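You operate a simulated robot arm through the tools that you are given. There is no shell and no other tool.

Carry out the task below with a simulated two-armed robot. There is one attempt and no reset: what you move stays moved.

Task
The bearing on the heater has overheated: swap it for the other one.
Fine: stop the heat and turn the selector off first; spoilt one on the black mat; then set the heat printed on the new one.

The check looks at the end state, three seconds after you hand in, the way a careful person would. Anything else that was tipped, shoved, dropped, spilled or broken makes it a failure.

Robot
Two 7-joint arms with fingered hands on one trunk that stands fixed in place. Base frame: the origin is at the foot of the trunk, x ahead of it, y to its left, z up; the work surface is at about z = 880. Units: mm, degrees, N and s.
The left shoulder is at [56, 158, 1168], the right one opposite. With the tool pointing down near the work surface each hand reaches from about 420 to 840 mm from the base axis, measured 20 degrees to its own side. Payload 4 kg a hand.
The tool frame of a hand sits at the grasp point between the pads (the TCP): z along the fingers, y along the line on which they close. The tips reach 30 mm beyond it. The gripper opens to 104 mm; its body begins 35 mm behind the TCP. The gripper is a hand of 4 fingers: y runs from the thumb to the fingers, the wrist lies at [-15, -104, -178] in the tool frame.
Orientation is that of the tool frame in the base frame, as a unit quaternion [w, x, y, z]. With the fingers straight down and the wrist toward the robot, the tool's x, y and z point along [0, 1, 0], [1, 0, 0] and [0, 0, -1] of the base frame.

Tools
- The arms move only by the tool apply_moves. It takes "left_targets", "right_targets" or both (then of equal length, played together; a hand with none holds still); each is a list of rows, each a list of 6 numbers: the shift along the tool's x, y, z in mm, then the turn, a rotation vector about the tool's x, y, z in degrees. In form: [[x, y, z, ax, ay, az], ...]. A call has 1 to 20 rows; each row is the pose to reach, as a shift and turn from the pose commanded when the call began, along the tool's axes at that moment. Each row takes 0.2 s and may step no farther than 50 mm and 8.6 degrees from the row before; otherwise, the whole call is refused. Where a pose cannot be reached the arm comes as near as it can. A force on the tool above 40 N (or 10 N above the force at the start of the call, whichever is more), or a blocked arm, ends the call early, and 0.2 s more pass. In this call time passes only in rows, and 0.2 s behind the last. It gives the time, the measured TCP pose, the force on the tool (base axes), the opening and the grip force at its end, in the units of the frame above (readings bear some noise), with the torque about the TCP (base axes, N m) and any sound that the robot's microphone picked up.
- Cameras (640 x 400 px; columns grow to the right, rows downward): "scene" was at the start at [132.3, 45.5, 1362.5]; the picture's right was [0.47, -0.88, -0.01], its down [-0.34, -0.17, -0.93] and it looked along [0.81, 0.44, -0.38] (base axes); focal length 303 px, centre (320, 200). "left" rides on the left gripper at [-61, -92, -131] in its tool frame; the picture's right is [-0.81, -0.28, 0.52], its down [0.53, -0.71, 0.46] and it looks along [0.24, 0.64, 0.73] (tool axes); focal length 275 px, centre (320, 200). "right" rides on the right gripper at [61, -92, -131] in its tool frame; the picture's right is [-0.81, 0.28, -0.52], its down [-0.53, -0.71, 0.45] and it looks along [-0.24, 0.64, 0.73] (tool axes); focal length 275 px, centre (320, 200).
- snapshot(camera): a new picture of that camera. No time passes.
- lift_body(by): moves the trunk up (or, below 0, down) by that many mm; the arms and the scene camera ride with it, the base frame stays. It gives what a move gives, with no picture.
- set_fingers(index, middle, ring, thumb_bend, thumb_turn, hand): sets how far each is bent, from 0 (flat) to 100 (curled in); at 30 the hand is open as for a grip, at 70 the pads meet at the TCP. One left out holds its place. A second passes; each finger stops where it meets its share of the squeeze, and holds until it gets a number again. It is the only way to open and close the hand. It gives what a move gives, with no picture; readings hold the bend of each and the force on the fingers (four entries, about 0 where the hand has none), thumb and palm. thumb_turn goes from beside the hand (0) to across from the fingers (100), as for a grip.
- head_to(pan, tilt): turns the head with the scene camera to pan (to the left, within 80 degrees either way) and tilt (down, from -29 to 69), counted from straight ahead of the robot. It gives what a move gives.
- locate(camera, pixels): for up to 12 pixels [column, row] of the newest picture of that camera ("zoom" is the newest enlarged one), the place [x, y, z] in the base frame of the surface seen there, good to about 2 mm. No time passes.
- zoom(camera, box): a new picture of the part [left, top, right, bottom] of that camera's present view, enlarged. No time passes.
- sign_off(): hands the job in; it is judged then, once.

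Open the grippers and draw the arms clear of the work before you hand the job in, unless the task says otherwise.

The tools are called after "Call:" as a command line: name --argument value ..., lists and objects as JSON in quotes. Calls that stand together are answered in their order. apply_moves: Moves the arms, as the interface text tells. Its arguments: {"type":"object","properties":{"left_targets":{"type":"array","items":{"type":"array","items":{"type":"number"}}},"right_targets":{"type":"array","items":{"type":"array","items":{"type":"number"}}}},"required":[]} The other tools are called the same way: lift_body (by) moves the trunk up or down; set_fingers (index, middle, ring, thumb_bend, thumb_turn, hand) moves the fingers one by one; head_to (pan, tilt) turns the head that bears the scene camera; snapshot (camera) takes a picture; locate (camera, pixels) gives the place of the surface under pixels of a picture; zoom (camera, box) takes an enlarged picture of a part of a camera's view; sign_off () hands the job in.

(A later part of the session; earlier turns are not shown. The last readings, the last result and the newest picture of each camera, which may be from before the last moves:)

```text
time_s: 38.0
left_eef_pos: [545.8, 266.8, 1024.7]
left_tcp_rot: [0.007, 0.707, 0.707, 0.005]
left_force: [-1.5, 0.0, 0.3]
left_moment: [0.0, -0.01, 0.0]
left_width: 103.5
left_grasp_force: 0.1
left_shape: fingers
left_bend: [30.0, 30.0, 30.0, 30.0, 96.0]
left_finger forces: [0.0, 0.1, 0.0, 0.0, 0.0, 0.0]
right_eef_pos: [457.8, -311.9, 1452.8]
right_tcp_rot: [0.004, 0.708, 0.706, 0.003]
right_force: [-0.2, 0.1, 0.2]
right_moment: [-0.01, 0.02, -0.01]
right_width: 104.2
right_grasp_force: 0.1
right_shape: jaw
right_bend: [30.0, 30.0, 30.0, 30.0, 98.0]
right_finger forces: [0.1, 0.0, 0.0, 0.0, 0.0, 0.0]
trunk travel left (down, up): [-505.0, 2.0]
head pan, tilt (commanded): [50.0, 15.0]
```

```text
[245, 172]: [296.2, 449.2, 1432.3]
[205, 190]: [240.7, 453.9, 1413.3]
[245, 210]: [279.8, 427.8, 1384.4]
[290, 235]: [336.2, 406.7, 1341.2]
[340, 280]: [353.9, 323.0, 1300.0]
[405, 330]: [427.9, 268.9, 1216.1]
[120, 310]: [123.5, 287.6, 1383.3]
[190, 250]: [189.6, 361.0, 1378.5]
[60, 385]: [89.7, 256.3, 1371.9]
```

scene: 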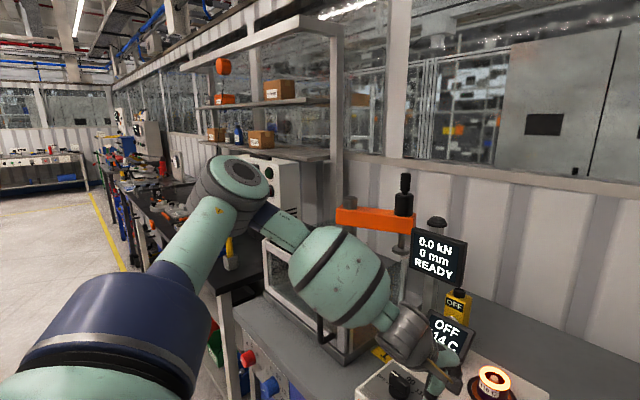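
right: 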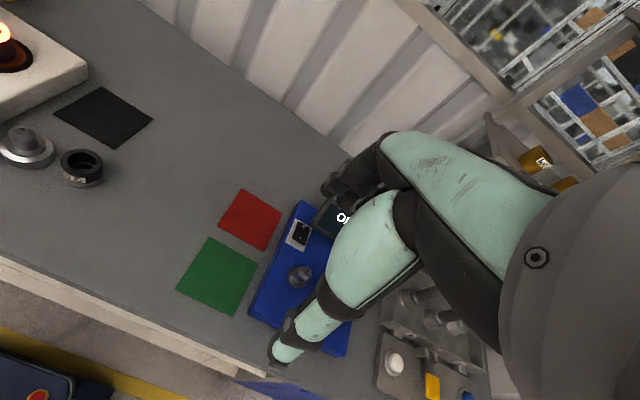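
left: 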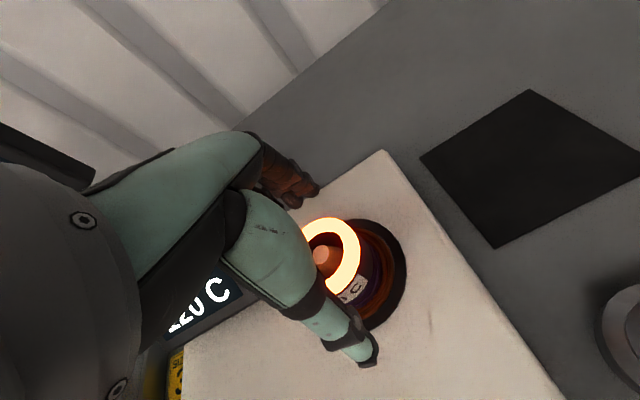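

The elbow sits ~90 mm above the shoulder at (285,470). I now rise slightly and pitch the fingers forward by 40° to draw the wrist back and down, which should let the upper arm swing.

Call:
apply_moves --left_targets '[[0, 0, -20, -8, 0, 0], [0, 0, -40, -16, 0, 0], [0, 0, -50, -24, 0, 0], [0, 0, -50, -32, 0, 0], [0, 0, -50, -40, 0, 0]]'

Call:
snapshot --camera "scene"

```text
time_s: 39.2
left_eef_pos: [546.5, 265.0, 1074.5]
left_tcp_rot: [0.248, 0.662, 0.663, 0.246]
left_force: [-0.8, -0.1, 0.5]
left_moment: [0.0, 0.0, 0.0]
left_width: 103.6
left_grasp_force: 0.1
left_shape: fingers
left_bend: [30.0, 30.0, 30.0, 30.0, 96.0]
left_finger forces: [0.1, 0.1, 0.0, 0.0, 0.0, 0.0]
right_eef_pos: [458.9, -312.9, 1452.8]
right_tcp_rot: [0.004, 0.708, 0.707, 0.004]
right_force: [0.0, 0.0, 0.7]
right_moment: [0.03, 0.0, 0.02]
right_width: 104.0
right_grasp_force: 0.0
right_shape: jaw
right_bend: [30.0, 30.0, 30.0, 30.0, 98.0]
right_finger forces: [0.1, 0.1, 0.1, 0.0, 0.0, 0.0]
trunk travel left (down, up): [-505.0, 2.0]
head pan, tilt (commanded): [50.0, 15.0]
```

```text
taken
```

scene: 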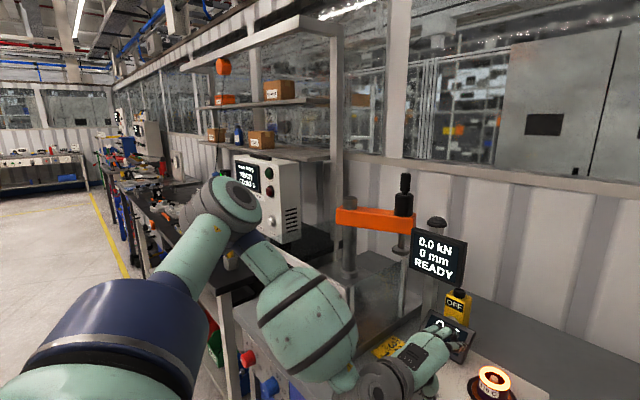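

The hand pitched fine. Now I try extending to the right-front (toward (696,80)) in this pitched posture, at safe height.

Call:
apply_moves --left_targets '[[-31, 19, 16, 0, 0, 0], [-62, 38, 32, 0, 0, 0], [-93, 57, 48, 0, 0, 0], [-124, 77, 64, 0, 0, 0], [-155, 96, 80, 0, 0, 0], [-185, 115, 96, 0, 0, 0]]'

Call:
head_to --pan 30 --tilt 20

Call:
snapshot --camera "scene"

```text
time_s: 40.6
left_eef_pos: [645.5, 165.2, 1142.0]
left_tcp_rot: [0.248, 0.662, 0.663, 0.246]
left_force: [0.3, 0.0, -0.1]
left_moment: [0.0, 0.01, 0.01]
left_width: 103.8
left_grasp_force: 0.0
left_shape: fingers
left_bend: [30.0, 30.0, 30.0, 30.0, 96.0]
left_finger forces: [0.0, 0.0, 0.0, 0.1, 0.0, 0.0]
left hand out of reach, approached as far as the arm can: row 2, 3, 4, 5, 6
right_eef_pos: [457.7, -311.1, 1455.1]
right_tcp_rot: [0.005, 0.708, 0.706, 0.004]
right_force: [-0.3, -0.3, 0.5]
right_moment: [0.03, -0.02, 0.03]
right_width: 104.1
right_grasp_force: 0.1
right_shape: jaw
right_bend: [30.0, 30.0, 30.0, 30.0, 98.0]
right_finger forces: [0.1, 0.0, 0.0, 0.1, 0.1, 0.0]
trunk travel left (down, up): [-505.0, 2.0]
head pan, tilt (commanded): [50.0, 15.0]
```

```text
time_s: 41.4
left_eef_pos: [645.0, 164.5, 1140.7]
left_tcp_rot: [0.247, 0.662, 0.663, 0.246]
left_force: [-0.3, -0.4, 0.1]
left_moment: [0.04, 0.0, 0.05]
left_width: 103.5
left_grasp_force: 0.1
left_shape: fingers
left_bend: [30.0, 30.0, 30.0, 30.0, 96.0]
left_finger forces: [0.0, 0.0, 0.0, 0.1, 0.0, 0.1]
right_eef_pos: [457.3, -313.4, 1452.8]
right_tcp_rot: [0.005, 0.708, 0.707, 0.004]
right_force: [0.1, 0.3, -0.6]
right_moment: [0.01, -0.01, -0.03]
right_width: 103.9
right_grasp_force: 0.1
right_shape: jaw
right_bend: [30.0, 30.0, 30.0, 30.0, 98.0]
right_finger forces: [0.1, 0.1, 0.0, 0.0, 0.0, 0.2]
trunk travel left (down, up): [-505.0, 2.0]
head pan, tilt (commanded): [30.0, 20.0]
```

```text
taken
```

scene: 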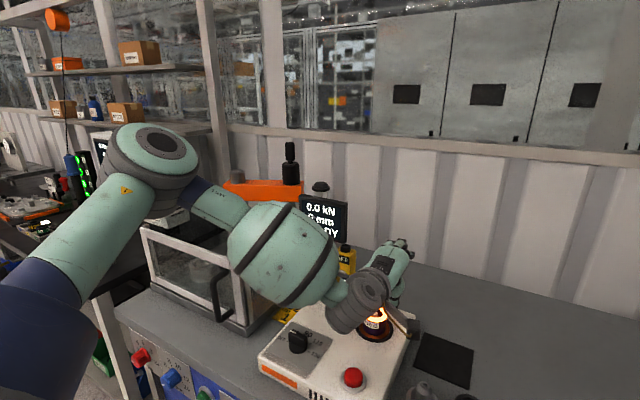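

Here the wrist is only ~400 mm from the shoulder yet the arm stops, so the upper arm's swing seems limited. I locate elbow and upper-arm points in this stopped pose to learn the limit.

Call:
locate --camera "scene" --pixels '[[152, 142], [120, 165], [180, 165], [155, 195], [100, 225], [30, 300], [215, 205], [280, 250], [355, 295], [365, 280], [345, 300], [395, 260]]'

```text
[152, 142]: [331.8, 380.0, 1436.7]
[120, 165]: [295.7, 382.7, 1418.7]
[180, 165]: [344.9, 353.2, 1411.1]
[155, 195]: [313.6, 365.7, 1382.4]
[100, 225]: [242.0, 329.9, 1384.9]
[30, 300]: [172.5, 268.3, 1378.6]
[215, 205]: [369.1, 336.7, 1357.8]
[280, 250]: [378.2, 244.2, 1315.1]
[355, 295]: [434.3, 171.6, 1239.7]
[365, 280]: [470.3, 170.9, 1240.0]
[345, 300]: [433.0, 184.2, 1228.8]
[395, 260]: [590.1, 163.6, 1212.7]
```

The upper arm stops at a heading of ~40° left. I check how the right arm is postured, since it began much nearer the centre line.

Call:
head_to --pan -45 --tilt 10

Call:
snapshot --camera "scene"

```text
time_s: 42.9
left_eef_pos: [645.0, 165.9, 1139.6]
left_tcp_rot: [0.248, 0.662, 0.663, 0.246]
left_force: [-0.3, 0.5, -0.3]
left_moment: [0.01, -0.01, 0.0]
left_width: 103.6
left_grasp_force: 0.2
left_shape: fingers
left_bend: [30.0, 30.0, 30.0, 30.0, 96.0]
left_finger forces: [0.0, 0.1, 0.1, 0.1, 0.1, 0.1]
right_eef_pos: [457.5, -311.7, 1454.0]
right_tcp_rot: [0.005, 0.708, 0.707, 0.004]
right_force: [-0.7, 0.4, -0.7]
right_moment: [0.03, 0.03, -0.02]
right_width: 104.0
right_grasp_force: 0.0
right_shape: jaw
right_bend: [30.0, 30.0, 30.0, 30.0, 98.0]
right_finger forces: [0.0, 0.1, 0.0, 0.0, 0.0, 0.1]
trunk travel left (down, up): [-505.0, 2.0]
head pan, tilt (commanded): [-45.0, 10.0]
```

```text
taken
```

scene: 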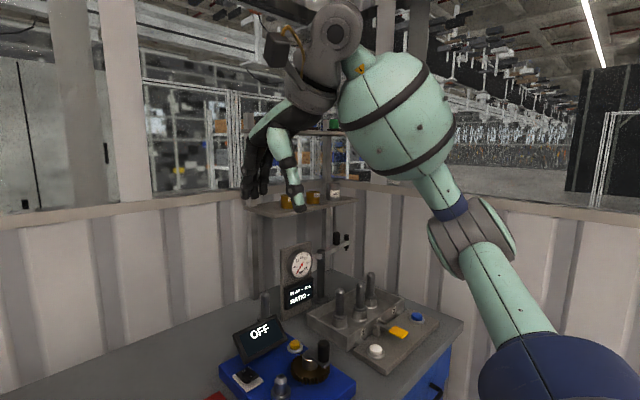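

The right arm's elbow is low with the forearm rising to the wrist. I locate its elbow and upper arm for comparison.

Call:
locate --camera "scene" --pixels '[[475, 240], [500, 215], [440, 245], [520, 290], [570, 380], [440, 190], [400, 110], [350, 60], [335, 30]]'

```text
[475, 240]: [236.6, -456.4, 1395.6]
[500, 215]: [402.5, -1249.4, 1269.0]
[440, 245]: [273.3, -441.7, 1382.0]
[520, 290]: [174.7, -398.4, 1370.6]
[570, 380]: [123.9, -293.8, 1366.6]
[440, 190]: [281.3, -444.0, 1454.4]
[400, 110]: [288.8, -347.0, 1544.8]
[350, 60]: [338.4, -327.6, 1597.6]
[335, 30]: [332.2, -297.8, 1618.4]
```

Both elbows sit a bit above their shoulders, so the reach to the centre is best with the hand leaning forward in line with the forearm, closing sideways (thumb left, fingers right, index lowest). I rotate the left hand into that orientation while raising it to a safe height.

Call:
apply_moves --left_targets '[[4, 3, -10, 0, 0, 8.2], [7, 7, -21, 0, 0, 16.4], [11, 10, -31, 0, 0, 24.6], [15, 13, -41, 0, 0, 32.8], [18, 16, -51, 0, 0, 41], [22, 20, -62, 0, 0, 49.2], [25, 23, -72, 0, 0, 57.4], [29, 26, -82, 0, 0, 65.6], [33, 29, -92, 0, 0, 73.8], [36, 33, -103, 0, 0, 82], [40, 36, -113, 0, 0, 90]]'

Call:
head_to --pan 30 --tilt 20

Call:
snapshot --camera "scene"

```text
time_s: 45.3
left_eef_pos: [594.4, 203.7, 1252.4]
left_tcp_rot: [0.0, 0.937, -0.001, 0.348]
left_force: [-0.3, 0.5, 0.1]
left_moment: [0.0, -0.01, 0.02]
left_width: 103.3
left_grasp_force: 0.1
left_shape: fingers
left_bend: [30.0, 30.0, 30.0, 30.0, 96.0]
left_finger forces: [0.0, 0.1, 0.0, 0.0, 0.0, 0.0]
right_eef_pos: [457.7, -312.6, 1453.7]
right_tcp_rot: [0.004, 0.707, 0.707, 0.004]
right_force: [-1.2, -0.7, -0.5]
right_moment: [0.01, 0.01, -0.01]
right_width: 104.1
right_grasp_force: 0.0
right_shape: jaw
right_bend: [30.0, 30.0, 30.0, 30.0, 98.0]
right_finger forces: [0.1, 0.0, 0.0, 0.0, 0.1, 0.0]
trunk travel left (down, up): [-505.0, 2.0]
head pan, tilt (commanded): [-45.0, 10.0]
```

```text
time_s: 46.8
left_eef_pos: [595.5, 205.6, 1251.8]
left_tcp_rot: [0.002, 0.937, 0.001, 0.349]
left_force: [-0.3, 0.1, 1.0]
left_moment: [0.02, 0.0, 0.05]
left_width: 103.6
left_grasp_force: 0.0
left_shape: fingers
left_bend: [30.0, 30.0, 30.0, 30.0, 96.0]
left_finger forces: [0.0, 0.0, 0.0, 0.0, 0.1, 0.0]
right_eef_pos: [459.0, -312.4, 1454.6]
right_tcp_rot: [0.005, 0.708, 0.707, 0.003]
right_force: [-0.3, 0.1, 0.0]
right_moment: [0.01, 0.02, 0.0]
right_width: 104.2
right_grasp_force: 0.0
right_shape: jaw
right_bend: [30.0, 30.0, 30.0, 30.0, 98.0]
right_finger forces: [0.0, 0.1, 0.0, 0.1, 0.1, 0.0]
trunk travel left (down, up): [-505.0, 2.0]
head pan, tilt (commanded): [30.0, 20.0]
```

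```text
taken
```

scene: 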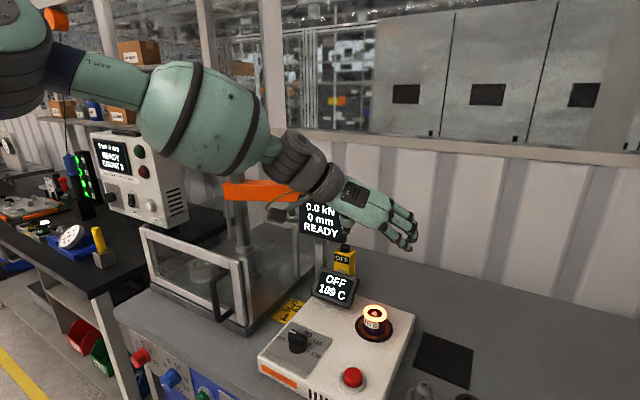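

The hand turned easily into line with the forearm. I now lower the trunk 200 mm (hand to z≈1052, still above everything nearby).

Call:
lift_body --by -200

Call:
apply_moves --left_targets '[[15, 40, 12, 0, 0, 0], [30, 80, 25, 0, 0, 0], [50, 115, 42, 0, 0, 0], [76, 130, 64, 0, 0, 0], [110, 130, 92, 0, 0, 0]]'

Call:
snapshot --camera "scene"

```text
time_s: 48.9
left_eef_pos: [593.7, 204.9, 1052.5]
left_tcp_rot: [0.001, 0.937, 0.0, 0.349]
left_force: [0.7, -0.7, 0.6]
left_moment: [0.02, -0.01, 0.0]
left_width: 103.6
left_grasp_force: 0.0
left_shape: fingers
left_bend: [30.0, 30.0, 30.0, 30.0, 96.0]
left_finger forces: [0.0, 0.0, 0.0, 0.1, 0.1, 0.1]
right_eef_pos: [457.7, -311.1, 1253.3]
right_tcp_rot: [0.004, 0.708, 0.706, 0.005]
right_force: [-0.7, 0.5, 0.0]
right_moment: [0.02, -0.03, 0.03]
right_width: 104.0
right_grasp_force: 0.0
right_shape: jaw
right_bend: [30.0, 30.0, 30.0, 30.0, 98.0]
right_finger forces: [0.1, 0.0, 0.1, 0.1, 0.0, 0.0]
trunk travel left (down, up): [-305.0, 202.0]
head pan, tilt (commanded): [30.0, 20.0]
```

```text
time_s: 50.1
left_eef_pos: [688.5, 107.0, 1058.1]
left_tcp_rot: [0.002, 0.938, 0.003, 0.348]
left_force: [-0.3, 0.4, 0.5]
left_moment: [-0.01, 0.03, 0.01]
left_width: 103.7
left_grasp_force: 0.1
left_shape: fingers
left_bend: [30.0, 30.0, 30.0, 30.0, 96.0]
left_finger forces: [0.1, 0.1, 0.0, 0.1, 0.1, 0.0]
left hand out of reach, approached as far as the arm can: row 4, 5
right_eef_pos: [456.3, -312.9, 1253.5]
right_tcp_rot: [0.005, 0.708, 0.706, 0.004]
right_force: [-0.4, 0.0, 0.0]
right_moment: [-0.01, -0.01, 0.01]
right_width: 104.2
right_grasp_force: 0.0
right_shape: jaw
right_bend: [30.0, 30.0, 30.0, 30.0, 98.0]
right_finger forces: [0.1, 0.0, 0.0, 0.0, 0.0, 0.1]
trunk travel left (down, up): [-305.0, 202.0]
head pan, tilt (commanded): [30.0, 20.0]
```

```text
taken
```

scene: 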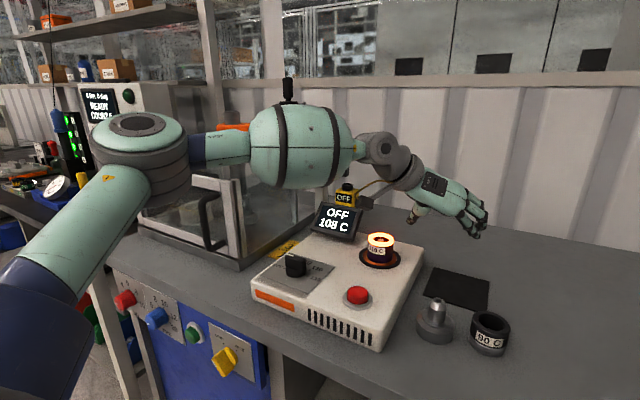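

Now it stopped at (688,107,1058). I locate elbow and wrist points again in this pose.

Call:
locate --camera "scene" --pixels '[[130, 128], [110, 150], [175, 150], [130, 170], [80, 225], [30, 290], [220, 150], [300, 150], [385, 150], [380, 140], [435, 185]]'

Call:
zoom --camera "scene" --box '[0, 60, 500, 400]'

```text
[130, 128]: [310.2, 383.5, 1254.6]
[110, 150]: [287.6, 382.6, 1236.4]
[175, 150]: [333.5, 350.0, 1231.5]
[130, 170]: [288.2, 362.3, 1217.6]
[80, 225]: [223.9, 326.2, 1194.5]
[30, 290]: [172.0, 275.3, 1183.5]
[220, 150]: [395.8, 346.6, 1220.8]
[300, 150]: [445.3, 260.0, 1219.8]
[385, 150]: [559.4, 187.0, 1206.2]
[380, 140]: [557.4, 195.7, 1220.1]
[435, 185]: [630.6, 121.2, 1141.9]
```

```text
1.18 times, centred on (250, 230) of scene
```

zoom: 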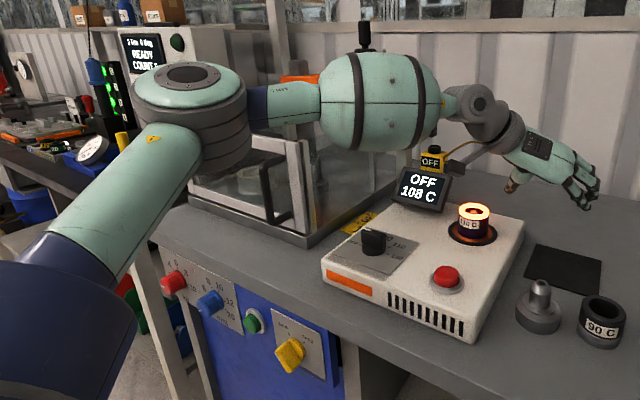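

The limits so far don't match a simple full-stretch, so I try straightening the arm first: go far forward on the left side (toward (760,190)), then swing right at that extension.

Call:
apply_moves --left_targets '[[10, -30, 9, 0, 0, 0], [24, -60, 20, 0, 0, 0], [40, -83, 34, 0, 0, 0], [54, -83, 47, 0, 0, 0]]'

Call:
snapshot --camera "scene"

```text
time_s: 51.1
left_eef_pos: [732.5, 192.4, 1056.1]
left_tcp_rot: [0.002, 0.937, 0.001, 0.349]
left_force: [-0.6, -0.3, 0.7]
left_moment: [-0.04, 0.03, 0.04]
left_width: 103.7
left_grasp_force: 0.1
left_shape: fingers
left_bend: [30.0, 30.0, 30.0, 30.0, 96.0]
left_finger forces: [0.0, 0.0, 0.1, 0.0, 0.1, 0.1]
left hand out of reach, approached as far as the arm can: row 3, 4
right_eef_pos: [456.6, -311.5, 1254.5]
right_tcp_rot: [0.005, 0.708, 0.706, 0.004]
right_force: [-0.4, 0.1, 0.2]
right_moment: [0.01, 0.0, 0.0]
right_width: 103.9
right_grasp_force: 0.0
right_shape: jaw
right_bend: [30.0, 30.0, 30.0, 30.0, 98.0]
right_finger forces: [0.0, 0.0, 0.0, 0.0, 0.0, 0.1]
trunk travel left (down, up): [-305.0, 202.0]
head pan, tilt (commanded): [30.0, 20.0]
```

```text
taken
```

scene: 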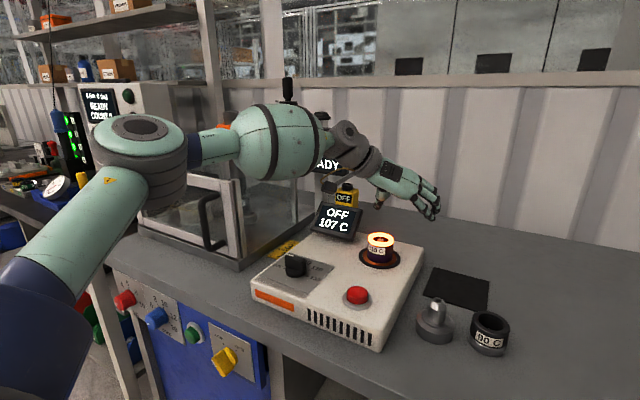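

The elbow stays fixed at about (312,388) while the forearm pivots, so the upper arm itself is stuck at ~42°. The right arm started near the centre; I move it back there (above the bench, clear) and look at its elbow to learn what posture allows this.

Call:
apply_moves --right_targets '[[40, 10, 15, 0, 0, 0], [80, 20, 30, 0, 0, 0], [120, 30, 46, 0, 0, 0], [160, 40, 62, 0, 0, 0], [200, 48, 78, 0, 0, 0], [235, 56, 93, 0, 0, 0], [266, 63, 107, 0, 0, 0]]'

Call:
head_to --pan -35 --tilt 15

Call:
snapshot --camera "scene"

```text
time_s: 52.7
left_eef_pos: [732.8, 193.9, 1056.1]
left_tcp_rot: [0.003, 0.937, 0.001, 0.349]
left_force: [0.4, 0.0, 0.3]
left_moment: [-0.04, -0.02, 0.02]
left_width: 103.6
left_grasp_force: 0.2
left_shape: fingers
left_bend: [30.0, 30.0, 30.0, 30.0, 96.0]
left_finger forces: [0.1, 0.0, 0.0, 0.1, 0.0, 0.0]
right_eef_pos: [521.8, -43.9, 1147.1]
right_tcp_rot: [0.004, 0.708, 0.706, 0.003]
right_force: [0.6, -0.4, -0.1]
right_moment: [-0.03, 0.02, 0.02]
right_width: 104.2
right_grasp_force: 0.1
right_shape: jaw
right_bend: [30.0, 30.0, 30.0, 30.0, 98.0]
right_finger forces: [0.1, 0.0, 0.0, 0.1, 0.0, 0.0]
trunk travel left (down, up): [-305.0, 202.0]
head pan, tilt (commanded): [30.0, 20.0]
```

```text
time_s: 54.1
left_eef_pos: [732.8, 193.3, 1057.2]
left_tcp_rot: [0.001, 0.937, 0.001, 0.349]
left_force: [0.5, 0.4, 0.8]
left_moment: [0.03, -0.02, 0.02]
left_width: 103.5
left_grasp_force: 0.0
left_shape: fingers
left_bend: [30.0, 30.0, 30.0, 30.0, 96.0]
left_finger forces: [0.0, 0.0, 0.1, 0.0, 0.0, 0.0]
right_eef_pos: [520.2, -47.6, 1148.4]
right_tcp_rot: [0.004, 0.708, 0.706, 0.005]
right_force: [0.1, 0.6, -0.8]
right_moment: [-0.03, 0.01, 0.02]
right_width: 104.0
right_grasp_force: 0.1
right_shape: jaw
right_bend: [30.0, 30.0, 30.0, 30.0, 98.0]
right_finger forces: [0.1, 0.1, 0.0, 0.0, 0.0, 0.0]
trunk travel left (down, up): [-305.0, 202.0]
head pan, tilt (commanded): [-35.0, 15.0]
```

```text
taken
```

scene: 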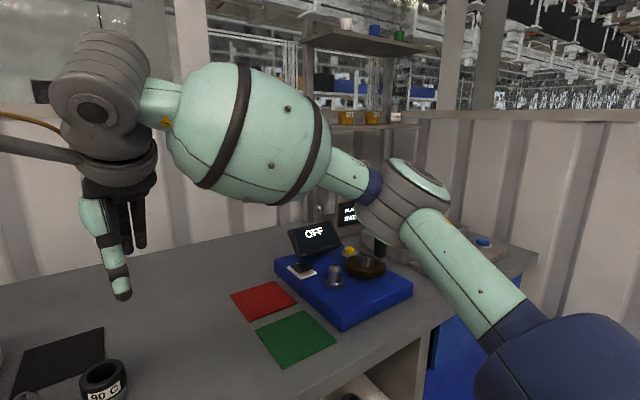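

Call:
locate --camera "scene" --pixels '[[415, 180], [440, 195], [395, 195], [460, 255], [500, 310], [345, 175], [250, 130], [150, 100], [110, 95], [390, 215]]'

```text
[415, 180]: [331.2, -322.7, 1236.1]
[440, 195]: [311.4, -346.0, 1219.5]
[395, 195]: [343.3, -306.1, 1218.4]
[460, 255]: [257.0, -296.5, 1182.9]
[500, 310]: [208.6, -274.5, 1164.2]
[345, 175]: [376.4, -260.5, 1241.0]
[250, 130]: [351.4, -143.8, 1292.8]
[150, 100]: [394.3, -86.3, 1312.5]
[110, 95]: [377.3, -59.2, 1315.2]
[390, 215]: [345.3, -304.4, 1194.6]
```

The right arm can bring its upper arm further inward because its forearm slopes upward (hand high relative to the shoulder). So the trunk should be much lower; I raise and retract both hands first, to lower the trunk safely afterwards.

Call:
apply_moves --left_targets '[[4, -2, -33, 0, 0, 0], [7, -3, -67, 0, 0, 0], [11, -5, -100, 0, 0, 0], [15, -7, -133, 0, 0, 0], [18, -9, -166, 0, 0, 0], [22, -10, -200, 0, 0, 0], [26, -12, -233, 0, 0, 0]]' --right_targets '[[-38, -9, -27, 0, 0, 0], [-76, -18, -54, 0, 0, 0], [-114, -27, -80, 0, 0, 0], [-152, -36, -107, 0, 0, 0], [-190, -45, -134, 0, 0, 0], [-228, -54, -160, 0, 0, 0], [-266, -63, -187, 0, 0, 0]]'

Call:
head_to --pan 15 --tilt 45

Call:
snapshot --camera "scene"

```text
time_s: 55.7
left_eef_pos: [594.8, 204.9, 1252.0]
left_tcp_rot: [0.001, 0.937, 0.001, 0.35]
left_force: [-0.4, -0.3, 1.0]
left_moment: [0.02, -0.02, -0.01]
left_width: 103.6
left_grasp_force: 0.0
left_shape: fingers
left_bend: [30.0, 30.0, 30.0, 30.0, 96.0]
left_finger forces: [0.1, 0.0, 0.1, 0.0, 0.0, 0.0]
right_eef_pos: [451.2, -315.1, 1334.4]
right_tcp_rot: [0.005, 0.708, 0.706, 0.005]
right_force: [-1.0, 0.1, 0.1]
right_moment: [0.0, -0.02, -0.01]
right_width: 104.2
right_grasp_force: 0.0
right_shape: jaw
right_bend: [30.0, 30.0, 30.0, 30.0, 98.0]
right_finger forces: [0.0, 0.0, 0.1, 0.1, 0.1, 0.0]
trunk travel left (down, up): [-305.0, 202.0]
head pan, tilt (commanded): [-35.0, 15.0]
```

```text
time_s: 56.9
left_eef_pos: [598.7, 204.6, 1249.6]
left_tcp_rot: [0.001, 0.937, 0.001, 0.349]
left_force: [-0.5, -0.5, 0.2]
left_moment: [-0.01, 0.01, 0.01]
left_width: 103.6
left_grasp_force: 0.0
left_shape: fingers
left_bend: [30.0, 30.0, 30.0, 30.0, 96.0]
left_finger forces: [0.0, 0.0, 0.0, 0.0, 0.0, 0.1]
right_eef_pos: [454.0, -312.9, 1333.4]
right_tcp_rot: [0.004, 0.708, 0.706, 0.004]
right_force: [-0.7, -0.1, 0.6]
right_moment: [0.03, -0.03, -0.02]
right_width: 103.9
right_grasp_force: 0.0
right_shape: jaw
right_bend: [30.0, 30.0, 30.0, 30.0, 98.0]
right_finger forces: [0.1, 0.0, 0.1, 0.0, 0.0, 0.0]
trunk travel left (down, up): [-305.0, 202.0]
head pan, tilt (commanded): [15.0, 45.0]
```

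```text
taken
```

scene: 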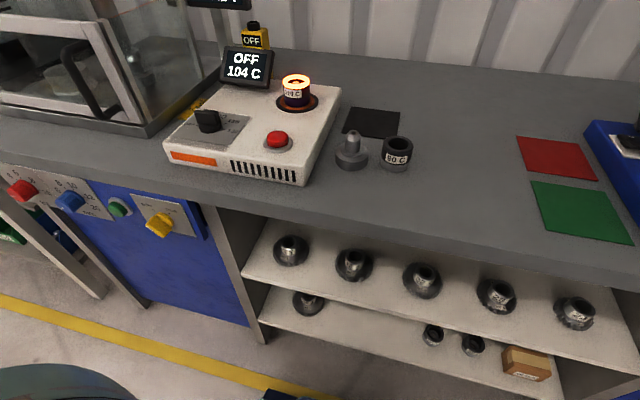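

I locate the bench front edge and the panel knobs, since the arms and elbows will come lower.

Call:
locate --camera "scene" --pixels '[[200, 195], [400, 240], [60, 165], [158, 226], [25, 193], [300, 270], [240, 230], [70, 203]]'

```text
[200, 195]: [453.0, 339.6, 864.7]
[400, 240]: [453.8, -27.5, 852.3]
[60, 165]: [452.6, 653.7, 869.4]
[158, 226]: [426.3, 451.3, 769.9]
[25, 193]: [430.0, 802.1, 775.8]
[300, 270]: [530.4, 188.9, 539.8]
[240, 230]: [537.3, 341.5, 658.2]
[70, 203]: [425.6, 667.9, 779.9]
```

Bench edge is at x≈453, well ahead of the elbows. I lower the trunk by 200 mm and retry extending the left hand over the mat at z≈1050.

Call:
lift_body --by -200

Call:
apply_moves --left_targets '[[15, 35, 13, 0, 0, 0], [30, 70, 26, 0, 0, 0], [55, 100, 47, 0, 0, 0], [80, 120, 69, 0, 0, 0], [106, 130, 92, 0, 0, 0]]'

Call:
head_to --pan 25 --tilt 20

Call:
snapshot --camera "scene"

```text
time_s: 59.0
left_eef_pos: [598.2, 204.5, 1050.4]
left_tcp_rot: [0.001, 0.937, 0.001, 0.348]
left_force: [-0.6, -0.1, -0.4]
left_moment: [-0.01, -0.01, 0.01]
left_width: 103.5
left_grasp_force: 0.0
left_shape: fingers
left_bend: [30.0, 30.0, 30.0, 30.0, 96.0]
left_finger forces: [0.1, 0.1, 0.0, 0.0, 0.0, 0.0]
right_eef_pos: [453.8, -313.9, 1133.2]
right_tcp_rot: [0.005, 0.707, 0.707, 0.004]
right_force: [-0.1, -0.4, -0.3]
right_moment: [-0.03, -0.05, -0.02]
right_width: 103.9
right_grasp_force: 0.0
right_shape: jaw
right_bend: [30.0, 30.0, 30.0, 30.0, 98.0]
right_finger forces: [0.0, 0.0, 0.0, 0.1, 0.0, 0.0]
trunk travel left (down, up): [-105.0, 402.0]
head pan, tilt (commanded): [15.0, 45.0]
```

```text
time_s: 60.2
left_eef_pos: [657.9, 130.0, 1028.1]
left_tcp_rot: [0.0, 0.937, 0.001, 0.349]
left_force: [0.2, -0.5, 1.1]
left_moment: [0.01, 0.01, -0.01]
left_width: 103.7
left_grasp_force: 0.0
left_shape: fingers
left_bend: [30.0, 30.0, 30.0, 30.0, 96.0]
left_finger forces: [0.0, 0.0, 0.0, 0.0, 0.0, 0.0]
left hand out of reach, approached as far as the arm can: row 3, 4, 5
right_eef_pos: [452.5, -312.2, 1133.4]
right_tcp_rot: [0.005, 0.708, 0.706, 0.004]
right_force: [-0.5, -0.2, 0.4]
right_moment: [0.0, -0.02, -0.01]
right_width: 104.1
right_grasp_force: 0.0
right_shape: jaw
right_bend: [30.0, 30.0, 30.0, 30.0, 98.0]
right_finger forces: [0.0, 0.1, 0.0, 0.0, 0.0, 0.1]
trunk travel left (down, up): [-105.0, 402.0]
head pan, tilt (commanded): [15.0, 45.0]
```

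```text
time_s: 61.1
left_eef_pos: [657.9, 132.0, 1028.0]
left_tcp_rot: [0.0, 0.937, 0.002, 0.348]
left_force: [0.3, -0.9, -0.1]
left_moment: [-0.05, -0.02, 0.02]
left_width: 103.7
left_grasp_force: 0.1
left_shape: fingers
left_bend: [30.0, 30.0, 30.0, 30.0, 96.0]
left_finger forces: [0.0, 0.1, 0.0, 0.0, 0.0, 0.0]
right_eef_pos: [453.5, -313.4, 1133.9]
right_tcp_rot: [0.004, 0.708, 0.706, 0.004]
right_force: [0.4, -0.4, 0.2]
right_moment: [0.01, 0.01, 0.01]
right_width: 104.1
right_grasp_force: 0.1
right_shape: jaw
right_bend: [30.0, 30.0, 30.0, 30.0, 98.0]
right_finger forces: [0.0, 0.0, 0.0, 0.0, 0.0, 0.1]
trunk travel left (down, up): [-105.0, 402.0]
head pan, tilt (commanded): [25.0, 20.0]
```

```text
taken
```

scene: 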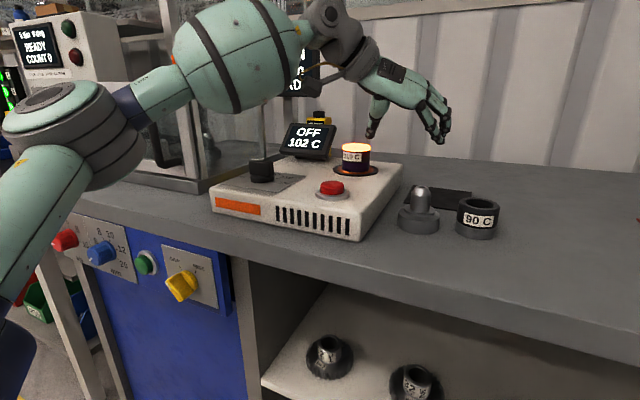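

Stopped at (658,131). I locate the elbow and forearm here for comparison.

Call:
locate --camera "scene" --pixels '[[48, 97], [90, 110], [100, 130], [60, 140], [40, 170], [20, 220], [150, 90], [230, 55], [330, 20], [395, 75]]'

```text
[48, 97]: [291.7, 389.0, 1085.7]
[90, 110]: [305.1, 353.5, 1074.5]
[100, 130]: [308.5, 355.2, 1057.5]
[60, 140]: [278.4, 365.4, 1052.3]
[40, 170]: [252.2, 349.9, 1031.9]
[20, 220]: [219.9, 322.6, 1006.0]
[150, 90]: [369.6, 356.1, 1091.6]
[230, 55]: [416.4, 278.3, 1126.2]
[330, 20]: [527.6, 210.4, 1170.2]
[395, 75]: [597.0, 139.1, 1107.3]
```

I probe which directions are really blocked with small test steps (all in free air): 10 mm forward, then right, then up.

Call:
apply_moves --left_targets '[[3.8, 0, 3.3, 0, 0, 0], [7.6, 0, 6.5, 0, 0, 0], [11.3, 0, 9.8, 0, 0, 0]]'

Call:
apply_moves --left_targets '[[0, 5, 0, 0, 0, 0], [0, 10, 0, 0, 0, 0], [0, 15, 0, 0, 0, 0]]'

Call:
apply_moves --left_targets '[[3.3, 0, -3.8, 0, 0, 0], [6.5, 0, -7.6, 0, 0, 0], [9.8, 0, -11.3, 0, 0, 0]]'

```text
time_s: 61.9
left_eef_pos: [658.7, 132.0, 1028.2]
left_tcp_rot: [0.001, 0.937, 0.001, 0.349]
left_force: [1.0, -0.6, -0.2]
left_moment: [-0.04, 0.0, -0.01]
left_width: 103.6
left_grasp_force: 0.0
left_shape: fingers
left_bend: [30.0, 30.0, 30.0, 30.0, 96.0]
left_finger forces: [0.0, 0.0, 0.0, 0.1, 0.0, 0.0]
left hand out of reach, approached as far as the arm can: row 1, 2, 3
right_eef_pos: [454.0, -313.3, 1133.4]
right_tcp_rot: [0.004, 0.707, 0.707, 0.004]
right_force: [-0.1, 0.3, -0.1]
right_moment: [0.04, 0.01, 0.01]
right_width: 103.7
right_grasp_force: 0.1
right_shape: jaw
right_bend: [30.0, 30.0, 30.0, 30.0, 98.0]
right_finger forces: [0.0, 0.1, 0.0, 0.1, 0.0, 0.0]
trunk travel left (down, up): [-105.0, 402.0]
head pan, tilt (commanded): [25.0, 20.0]
```

```text
time_s: 62.7
left_eef_pos: [658.3, 129.8, 1026.4]
left_tcp_rot: [0.0, 0.938, 0.001, 0.348]
left_force: [0.3, -0.3, 1.7]
left_moment: [0.01, 0.02, 0.05]
left_width: 103.7
left_grasp_force: 0.0
left_shape: fingers
left_bend: [30.0, 30.0, 30.0, 30.0, 96.0]
left_finger forces: [0.2, 0.0, 0.1, 0.1, 0.1, 0.0]
left hand out of reach, approached as far as the arm can: row 1, 2, 3
right_eef_pos: [454.4, -312.2, 1133.0]
right_tcp_rot: [0.005, 0.707, 0.707, 0.004]
right_force: [-0.2, -0.1, -0.4]
right_moment: [0.01, 0.02, 0.01]
right_width: 103.9
right_grasp_force: 0.1
right_shape: jaw
right_bend: [30.0, 30.0, 30.0, 30.0, 98.0]
right_finger forces: [0.0, 0.0, 0.0, 0.0, 0.0, 0.0]
trunk travel left (down, up): [-105.0, 402.0]
head pan, tilt (commanded): [25.0, 20.0]
```

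```text
time_s: 63.5
left_eef_pos: [654.1, 134.8, 1039.6]
left_tcp_rot: [0.001, 0.937, -0.001, 0.349]
left_force: [0.5, -0.6, -0.4]
left_moment: [-0.02, 0.0, 0.01]
left_width: 103.6
left_grasp_force: 0.0
left_shape: fingers
left_bend: [30.0, 30.0, 30.0, 30.0, 96.0]
left_finger forces: [0.0, 0.0, 0.1, 0.0, 0.0, 0.0]
left hand out of reach, approached as far as the arm can: row 1, 2, 3
right_eef_pos: [453.8, -313.0, 1133.0]
right_tcp_rot: [0.004, 0.708, 0.706, 0.004]
right_force: [0.1, 0.3, 0.5]
right_moment: [-0.02, 0.01, -0.02]
right_width: 104.2
right_grasp_force: 0.1
right_shape: jaw
right_bend: [30.0, 30.0, 30.0, 30.0, 98.0]
right_finger forces: [0.1, 0.0, 0.0, 0.0, 0.1, 0.0]
trunk travel left (down, up): [-105.0, 402.0]
head pan, tilt (commanded): [25.0, 20.0]
```

The blocked direction is along the forearm, i.e. the elbow cannot move inward in this pose. As a test of symmetry I raise the trunk 100 mm and bring the left hand close-in to the centre (where the right arm could be), to see if its elbow comes further in.

Call:
lift_body --by 100

Call:
apply_moves --left_targets '[[-22, 35, -9, 0, 0, 0], [-44, 70, -17, 0, 0, 0], [-66, 106, -26, 0, 0, 0], [-88, 142, -34, 0, 0, 0], [-109, 177, -42, 0, 0, 0]]'

Call:
head_to --pan 35 --tilt 15

Call:
snapshot --camera "scene"

```text
time_s: 64.9
left_eef_pos: [655.5, 134.4, 1139.0]
left_tcp_rot: [0.001, 0.938, 0.001, 0.348]
left_force: [0.7, -1.2, -0.1]
left_moment: [0.0, 0.01, -0.01]
left_width: 103.8
left_grasp_force: 0.1
left_shape: fingers
left_bend: [30.0, 30.0, 30.0, 30.0, 96.0]
left_finger forces: [0.0, 0.0, 0.0, 0.0, 0.1, 0.0]
right_eef_pos: [454.8, -312.2, 1234.6]
right_tcp_rot: [0.004, 0.708, 0.706, 0.004]
right_force: [-0.1, 0.2, -0.6]
right_moment: [-0.02, 0.0, 0.01]
right_width: 103.8
right_grasp_force: 0.2
right_shape: jaw
right_bend: [30.0, 30.0, 30.0, 30.0, 98.0]
right_finger forces: [0.1, 0.0, 0.0, 0.0, 0.0, 0.0]
trunk travel left (down, up): [-205.0, 302.0]
head pan, tilt (commanded): [25.0, 20.0]
```

```text
time_s: 66.1
left_eef_pos: [578.8, 47.1, 1125.6]
left_tcp_rot: [0.001, 0.937, 0.001, 0.349]
left_force: [-0.1, -0.1, 0.9]
left_moment: [-0.03, -0.01, -0.03]
left_width: 103.3
left_grasp_force: 0.0
left_shape: fingers
left_bend: [30.0, 30.0, 30.0, 30.0, 96.0]
left_finger forces: [0.0, 0.0, 0.0, 0.0, 0.0, 0.0]
left hand out of reach, approached as far as the arm can: row 2, 3, 4, 5
right_eef_pos: [453.5, -313.0, 1234.5]
right_tcp_rot: [0.005, 0.708, 0.706, 0.005]
right_force: [0.6, 0.5, 0.4]
right_moment: [0.0, -0.02, -0.03]
right_width: 103.8
right_grasp_force: 0.1
right_shape: jaw
right_bend: [30.0, 30.0, 30.0, 30.0, 98.0]
right_finger forces: [0.1, 0.0, 0.0, 0.0, 0.0, 0.0]
trunk travel left (down, up): [-205.0, 302.0]
head pan, tilt (commanded): [25.0, 20.0]
```

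```text
time_s: 66.8
left_eef_pos: [579.6, 46.0, 1127.2]
left_tcp_rot: [0.001, 0.937, 0.001, 0.349]
left_force: [0.0, 0.2, 1.0]
left_moment: [0.0, 0.03, -0.03]
left_width: 103.6
left_grasp_force: 0.0
left_shape: fingers
left_bend: [30.0, 30.0, 30.0, 30.0, 96.0]
left_finger forces: [0.0, 0.1, 0.0, 0.0, 0.1, 0.0]
right_eef_pos: [454.7, -312.5, 1234.7]
right_tcp_rot: [0.004, 0.707, 0.707, 0.005]
right_force: [-0.4, -0.4, 0.9]
right_moment: [0.01, 0.06, 0.01]
right_width: 103.9
right_grasp_force: 0.1
right_shape: jaw
right_bend: [30.0, 30.0, 30.0, 30.0, 98.0]
right_finger forces: [0.0, 0.1, 0.1, 0.0, 0.0, 0.0]
trunk travel left (down, up): [-205.0, 302.0]
head pan, tilt (commanded): [35.0, 15.0]
```

```text
taken
```

scene: 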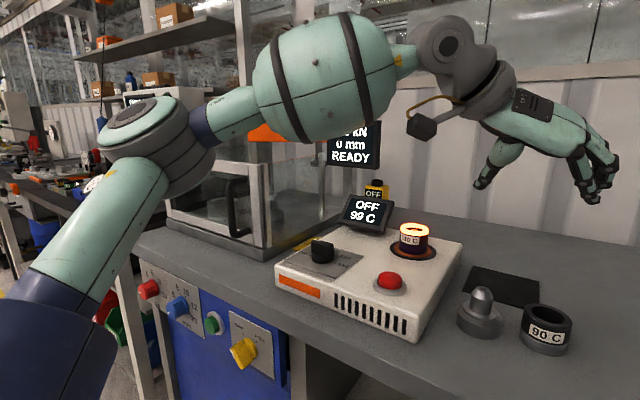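

The left arm stops again at (579,46) with the elbow in the same place. I restore the original straight-down hand orientation (as the right arm has) to make a true mirror comparison.

Call:
apply_moves --left_targets '[[-6, -14, -4, 0, 0, -8.2], [-12, -28, -9, 0, 0, -16.4], [-17, -42, -13, 0, 0, -24.6], [-23, -56, -17, 0, 0, -32.8], [-29, -70, -21, 0, 0, -41], [-35, -84, -26, 0, 0, -49.2], [-40, -98, -30, 0, 0, -57.4], [-46, -112, -34, 0, 0, -65.6], [-52, -126, -38, 0, 0, -73.8], [-58, -140, -43, 0, 0, -82], [-64, -154, -47, 0, 0, -90]]'

Call:
apply_moves --left_targets '[[0, 0, 0, 8, 0, 0], [0, 0, 0, 16, 0, 0], [0, 0, 0, 24, 0, 0], [0, 0, 0, 32, 0, 0], [0, 0, 0, 40, 0, 0]]'

```text
time_s: 69.2
left_eef_pos: [508.6, 355.3, 1110.3]
left_tcp_rot: [0.276, 0.692, 0.629, 0.223]
left_force: [-0.2, 0.4, -0.7]
left_moment: [0.0, -0.03, 0.02]
left_width: 103.5
left_grasp_force: 0.1
left_shape: fingers
left_bend: [30.0, 30.0, 30.0, 30.0, 96.0]
left_finger forces: [0.0, 0.0, 0.0, 0.1, 0.0, 0.0]
left hand out of reach, approached as far as the arm can: row 4, 5, 6, 7, 8, 9, 10, 11
right_eef_pos: [454.7, -311.2, 1234.3]
right_tcp_rot: [0.004, 0.709, 0.706, 0.004]
right_force: [0.0, 0.4, 0.2]
right_moment: [0.0, 0.02, 0.01]
right_width: 103.9
right_grasp_force: 0.0
right_shape: jaw
right_bend: [30.0, 30.0, 30.0, 30.0, 98.0]
right_finger forces: [0.0, 0.0, 0.1, 0.0, 0.0, 0.0]
trunk travel left (down, up): [-205.0, 302.0]
head pan, tilt (commanded): [35.0, 15.0]
```

```text
time_s: 70.4
left_eef_pos: [510.6, 388.1, 1106.6]
left_tcp_rot: [0.024, 0.75, 0.661, -0.008]
left_force: [1.3, -0.7, 0.0]
left_moment: [-0.02, -0.02, 0.04]
left_width: 103.4
left_grasp_force: 0.0
left_shape: fingers
left_bend: [30.0, 30.0, 30.0, 30.0, 96.0]
left_finger forces: [0.1, 0.1, 0.0, 0.0, 0.1, 0.1]
left hand out of reach, approached as far as the arm can: row 1, 2, 3, 4, 5
right_eef_pos: [455.2, -313.0, 1233.3]
right_tcp_rot: [0.003, 0.708, 0.706, 0.004]
right_force: [-0.5, 1.2, -1.1]
right_moment: [-0.03, -0.02, 0.0]
right_width: 104.1
right_grasp_force: 0.1
right_shape: jaw
right_bend: [30.0, 30.0, 30.0, 30.0, 98.0]
right_finger forces: [0.0, 0.0, 0.1, 0.1, 0.0, 0.0]
trunk travel left (down, up): [-205.0, 302.0]
head pan, tilt (commanded): [35.0, 15.0]
```

Now it drifted to (510,388,1107) with a small orientation error, so a different limit was hit. I look at the arm.

Call:
snapshot --camera "scene"

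Call:
locate --camera "scene" --pixels '[[140, 112], [100, 150], [200, 140], [60, 230], [250, 120], [300, 150], [350, 120]]'

```text
taken
```

scene: 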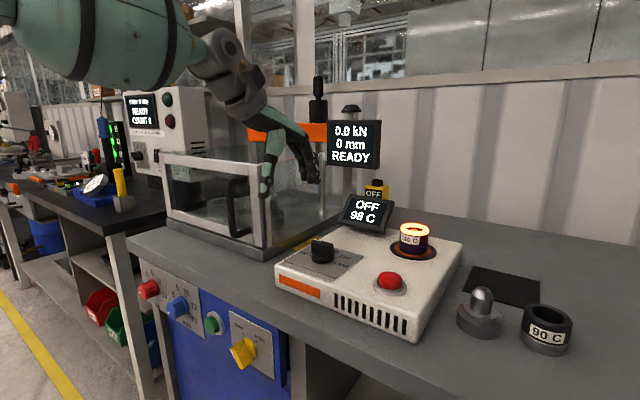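

```text
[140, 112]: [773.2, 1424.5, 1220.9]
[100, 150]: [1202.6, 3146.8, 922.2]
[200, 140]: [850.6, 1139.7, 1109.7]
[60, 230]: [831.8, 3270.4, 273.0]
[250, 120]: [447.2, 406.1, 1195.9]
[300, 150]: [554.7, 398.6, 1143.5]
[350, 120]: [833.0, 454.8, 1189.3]
```

The elbow has moved out of view. I pan left to see it.

Call:
head_to --pan 62 --tilt 10

Call:
snapshot --camera "scene"

```text
time_s: 71.3
left_eef_pos: [510.7, 386.7, 1106.5]
left_tcp_rot: [0.024, 0.75, 0.661, -0.007]
left_force: [0.8, 0.1, 0.1]
left_moment: [-0.02, 0.0, 0.01]
left_width: 103.6
left_grasp_force: 0.1
left_shape: fingers
left_bend: [30.0, 30.0, 30.0, 30.0, 96.0]
left_finger forces: [0.0, 0.1, 0.0, 0.0, 0.0, 0.0]
right_eef_pos: [454.3, -312.7, 1234.8]
right_tcp_rot: [0.004, 0.707, 0.707, 0.005]
right_force: [-1.0, 0.2, -0.5]
right_moment: [0.0, 0.0, 0.04]
right_width: 104.0
right_grasp_force: 0.0
right_shape: jaw
right_bend: [30.0, 30.0, 30.0, 30.0, 98.0]
right_finger forces: [0.1, 0.0, 0.1, 0.0, 0.1, 0.1]
trunk travel left (down, up): [-205.0, 302.0]
head pan, tilt (commanded): [62.0, 10.0]
```

```text
taken
```

scene: 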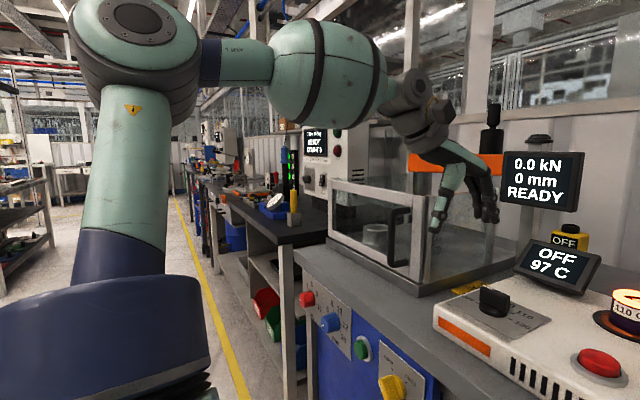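

The left elbow swung well out. Before reshaping further, I test how far the right arm can reach toward the new bearing and mat from its own (better) posture, at safe height.

Call:
apply_moves --right_targets '[[40, 20, 10, 0, 0, 0], [80, 40, 21, 0, 0, 0], [120, 60, 31, 0, 0, 0], [160, 80, 42, 0, 0, 0], [200, 100, 52, 0, 0, 0], [240, 120, 63, 0, 0, 0], [280, 140, 74, 0, 0, 0], [318, 158, 84, 0, 0, 0]]'

Call:
head_to --pan -20 --tilt 20

Call:
snapshot --camera "scene"

```text
time_s: 73.1
left_eef_pos: [508.5, 389.9, 1107.6]
left_tcp_rot: [0.026, 0.75, 0.661, -0.007]
left_force: [-0.4, 0.5, 0.9]
left_moment: [-0.03, 0.0, -0.02]
left_width: 103.8
left_grasp_force: 0.1
left_shape: fingers
left_bend: [30.0, 30.0, 30.0, 30.0, 96.0]
left_finger forces: [0.0, 0.0, 0.0, 0.0, 0.0, 0.0]
right_eef_pos: [616.5, 5.1, 1153.4]
right_tcp_rot: [0.005, 0.708, 0.706, 0.004]
right_force: [0.5, -0.4, 0.2]
right_moment: [-0.01, 0.0, 0.02]
right_width: 103.9
right_grasp_force: 0.0
right_shape: jaw
right_bend: [30.0, 30.0, 30.0, 30.0, 98.0]
right_finger forces: [0.0, 0.0, 0.1, 0.0, 0.1, 0.0]
trunk travel left (down, up): [-205.0, 302.0]
head pan, tilt (commanded): [62.0, 10.0]
```

```text
time_s: 74.7
left_eef_pos: [510.0, 386.9, 1108.3]
left_tcp_rot: [0.026, 0.75, 0.661, -0.007]
left_force: [-0.4, -0.3, 0.8]
left_moment: [0.01, 0.0, -0.04]
left_width: 103.4
left_grasp_force: 0.1
left_shape: fingers
left_bend: [30.0, 30.0, 30.0, 30.0, 96.0]
left_finger forces: [0.0, 0.0, 0.0, 0.0, 0.0, 0.0]
right_eef_pos: [615.3, 2.8, 1153.8]
right_tcp_rot: [0.004, 0.708, 0.707, 0.004]
right_force: [0.3, 0.1, 0.0]
right_moment: [0.02, 0.03, 0.02]
right_width: 104.2
right_grasp_force: 0.0
right_shape: jaw
right_bend: [30.0, 30.0, 30.0, 30.0, 98.0]
right_finger forces: [0.0, 0.0, 0.1, 0.1, 0.1, 0.0]
trunk travel left (down, up): [-205.0, 302.0]
head pan, tilt (commanded): [-20.0, 20.0]
```

```text
taken
```

scene: 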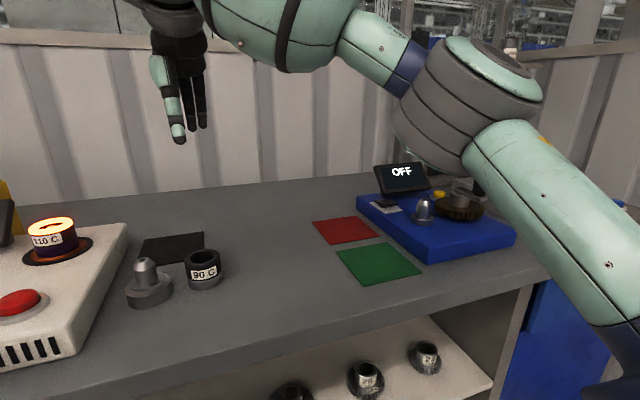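

The right arm reached (616,5,1153) easily, so it has the better posture for the centre. I test it out to the mat centre and lower.

Call:
apply_moves --right_targets '[[16, 32, 13, 0, 0, 0], [32, 65, 26, 0, 0, 0], [48, 98, 40, 0, 0, 0], [64, 130, 53, 0, 0, 0], [64, 130, 93, 0, 0, 0]]'

```text
time_s: 75.8
left_eef_pos: [510.9, 387.7, 1107.0]
left_tcp_rot: [0.025, 0.751, 0.66, -0.007]
left_force: [0.3, 0.5, -0.4]
left_moment: [0.01, -0.02, 0.03]
left_width: 103.4
left_grasp_force: 0.0
left_shape: fingers
left_bend: [30.0, 30.0, 30.0, 30.0, 96.0]
left_finger forces: [0.0, 0.0, 0.0, 0.1, 0.0, 0.1]
right_eef_pos: [719.0, 55.7, 1051.0]
right_tcp_rot: [0.004, 0.707, 0.707, 0.003]
right_force: [0.7, -0.2, -0.1]
right_moment: [0.02, 0.01, 0.02]
right_width: 103.9
right_grasp_force: 0.1
right_shape: jaw
right_bend: [30.0, 30.0, 30.0, 30.0, 97.0]
right_finger forces: [0.1, 0.1, 0.0, 0.0, 0.0, 0.0]
right hand out of reach, approached as far as the arm can: row 3, 4, 5
trunk travel left (down, up): [-205.0, 302.0]
head pan, tilt (commanded): [-20.0, 20.0]
```

The right arm reaches (719,56,1051) near full stretch, so with the trunk back up and the hand leaning left it should cover the mat, the new bearing and the hot bearing. I raise the trunk to its original height and roll the right hand 30° so its fingers lean left.

Call:
lift_body --by 170

Call:
apply_moves --right_targets '[[-10, -15, 20, 0, 7.5, 0], [-20, -30, 40, 0, 15, 0], [-20, -30, 60, 0, 22.5, 0], [-20, -30, 80, 0, 30, 0]]'

Call:
snapshot --camera "scene"

```text
time_s: 77.8
left_eef_pos: [509.6, 387.1, 1276.3]
left_tcp_rot: [0.026, 0.75, 0.661, -0.008]
left_force: [0.7, 1.0, 0.5]
left_moment: [0.02, -0.01, 0.0]
left_width: 103.6
left_grasp_force: 0.1
left_shape: fingers
left_bend: [30.0, 30.0, 30.0, 30.0, 96.0]
left_finger forces: [0.1, 0.1, 0.1, 0.1, 0.0, 0.0]
right_eef_pos: [720.1, 57.2, 1221.4]
right_tcp_rot: [0.003, 0.708, 0.706, 0.002]
right_force: [-0.4, -0.1, -0.5]
right_moment: [0.02, 0.02, 0.0]
right_width: 104.0
right_grasp_force: 0.1
right_shape: jaw
right_bend: [30.0, 30.0, 30.0, 30.0, 97.0]
right_finger forces: [0.0, 0.1, 0.0, 0.1, 0.0, 0.0]
trunk travel left (down, up): [-375.0, 132.0]
head pan, tilt (commanded): [-20.0, 20.0]
```

```text
time_s: 78.8
left_eef_pos: [511.5, 384.4, 1277.3]
left_tcp_rot: [0.024, 0.751, 0.66, -0.007]
left_force: [0.5, 0.1, -0.2]
left_moment: [0.02, 0.04, -0.01]
left_width: 103.6
left_grasp_force: 0.0
left_shape: fingers
left_bend: [30.0, 30.0, 30.0, 30.0, 96.0]
left_finger forces: [0.0, 0.0, 0.0, 0.0, 0.0, 0.0]
right_eef_pos: [683.7, 28.3, 1135.5]
right_tcp_rot: [-0.181, 0.683, 0.682, 0.189]
right_force: [1.4, -0.5, 1.0]
right_moment: [0.02, -0.01, 0.01]
right_width: 104.1
right_grasp_force: 0.2
right_shape: jaw
right_bend: [30.0, 30.0, 30.0, 30.0, 98.0]
right_finger forces: [0.1, 0.1, 0.1, 0.0, 0.1, 0.0]
trunk travel left (down, up): [-375.0, 132.0]
head pan, tilt (commanded): [-20.0, 20.0]
```

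```text
taken
```

scene: 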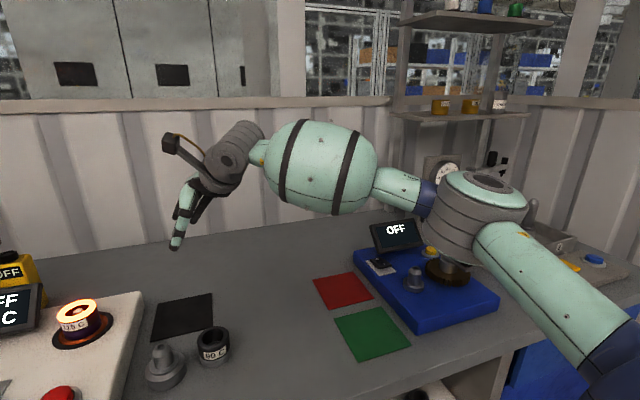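

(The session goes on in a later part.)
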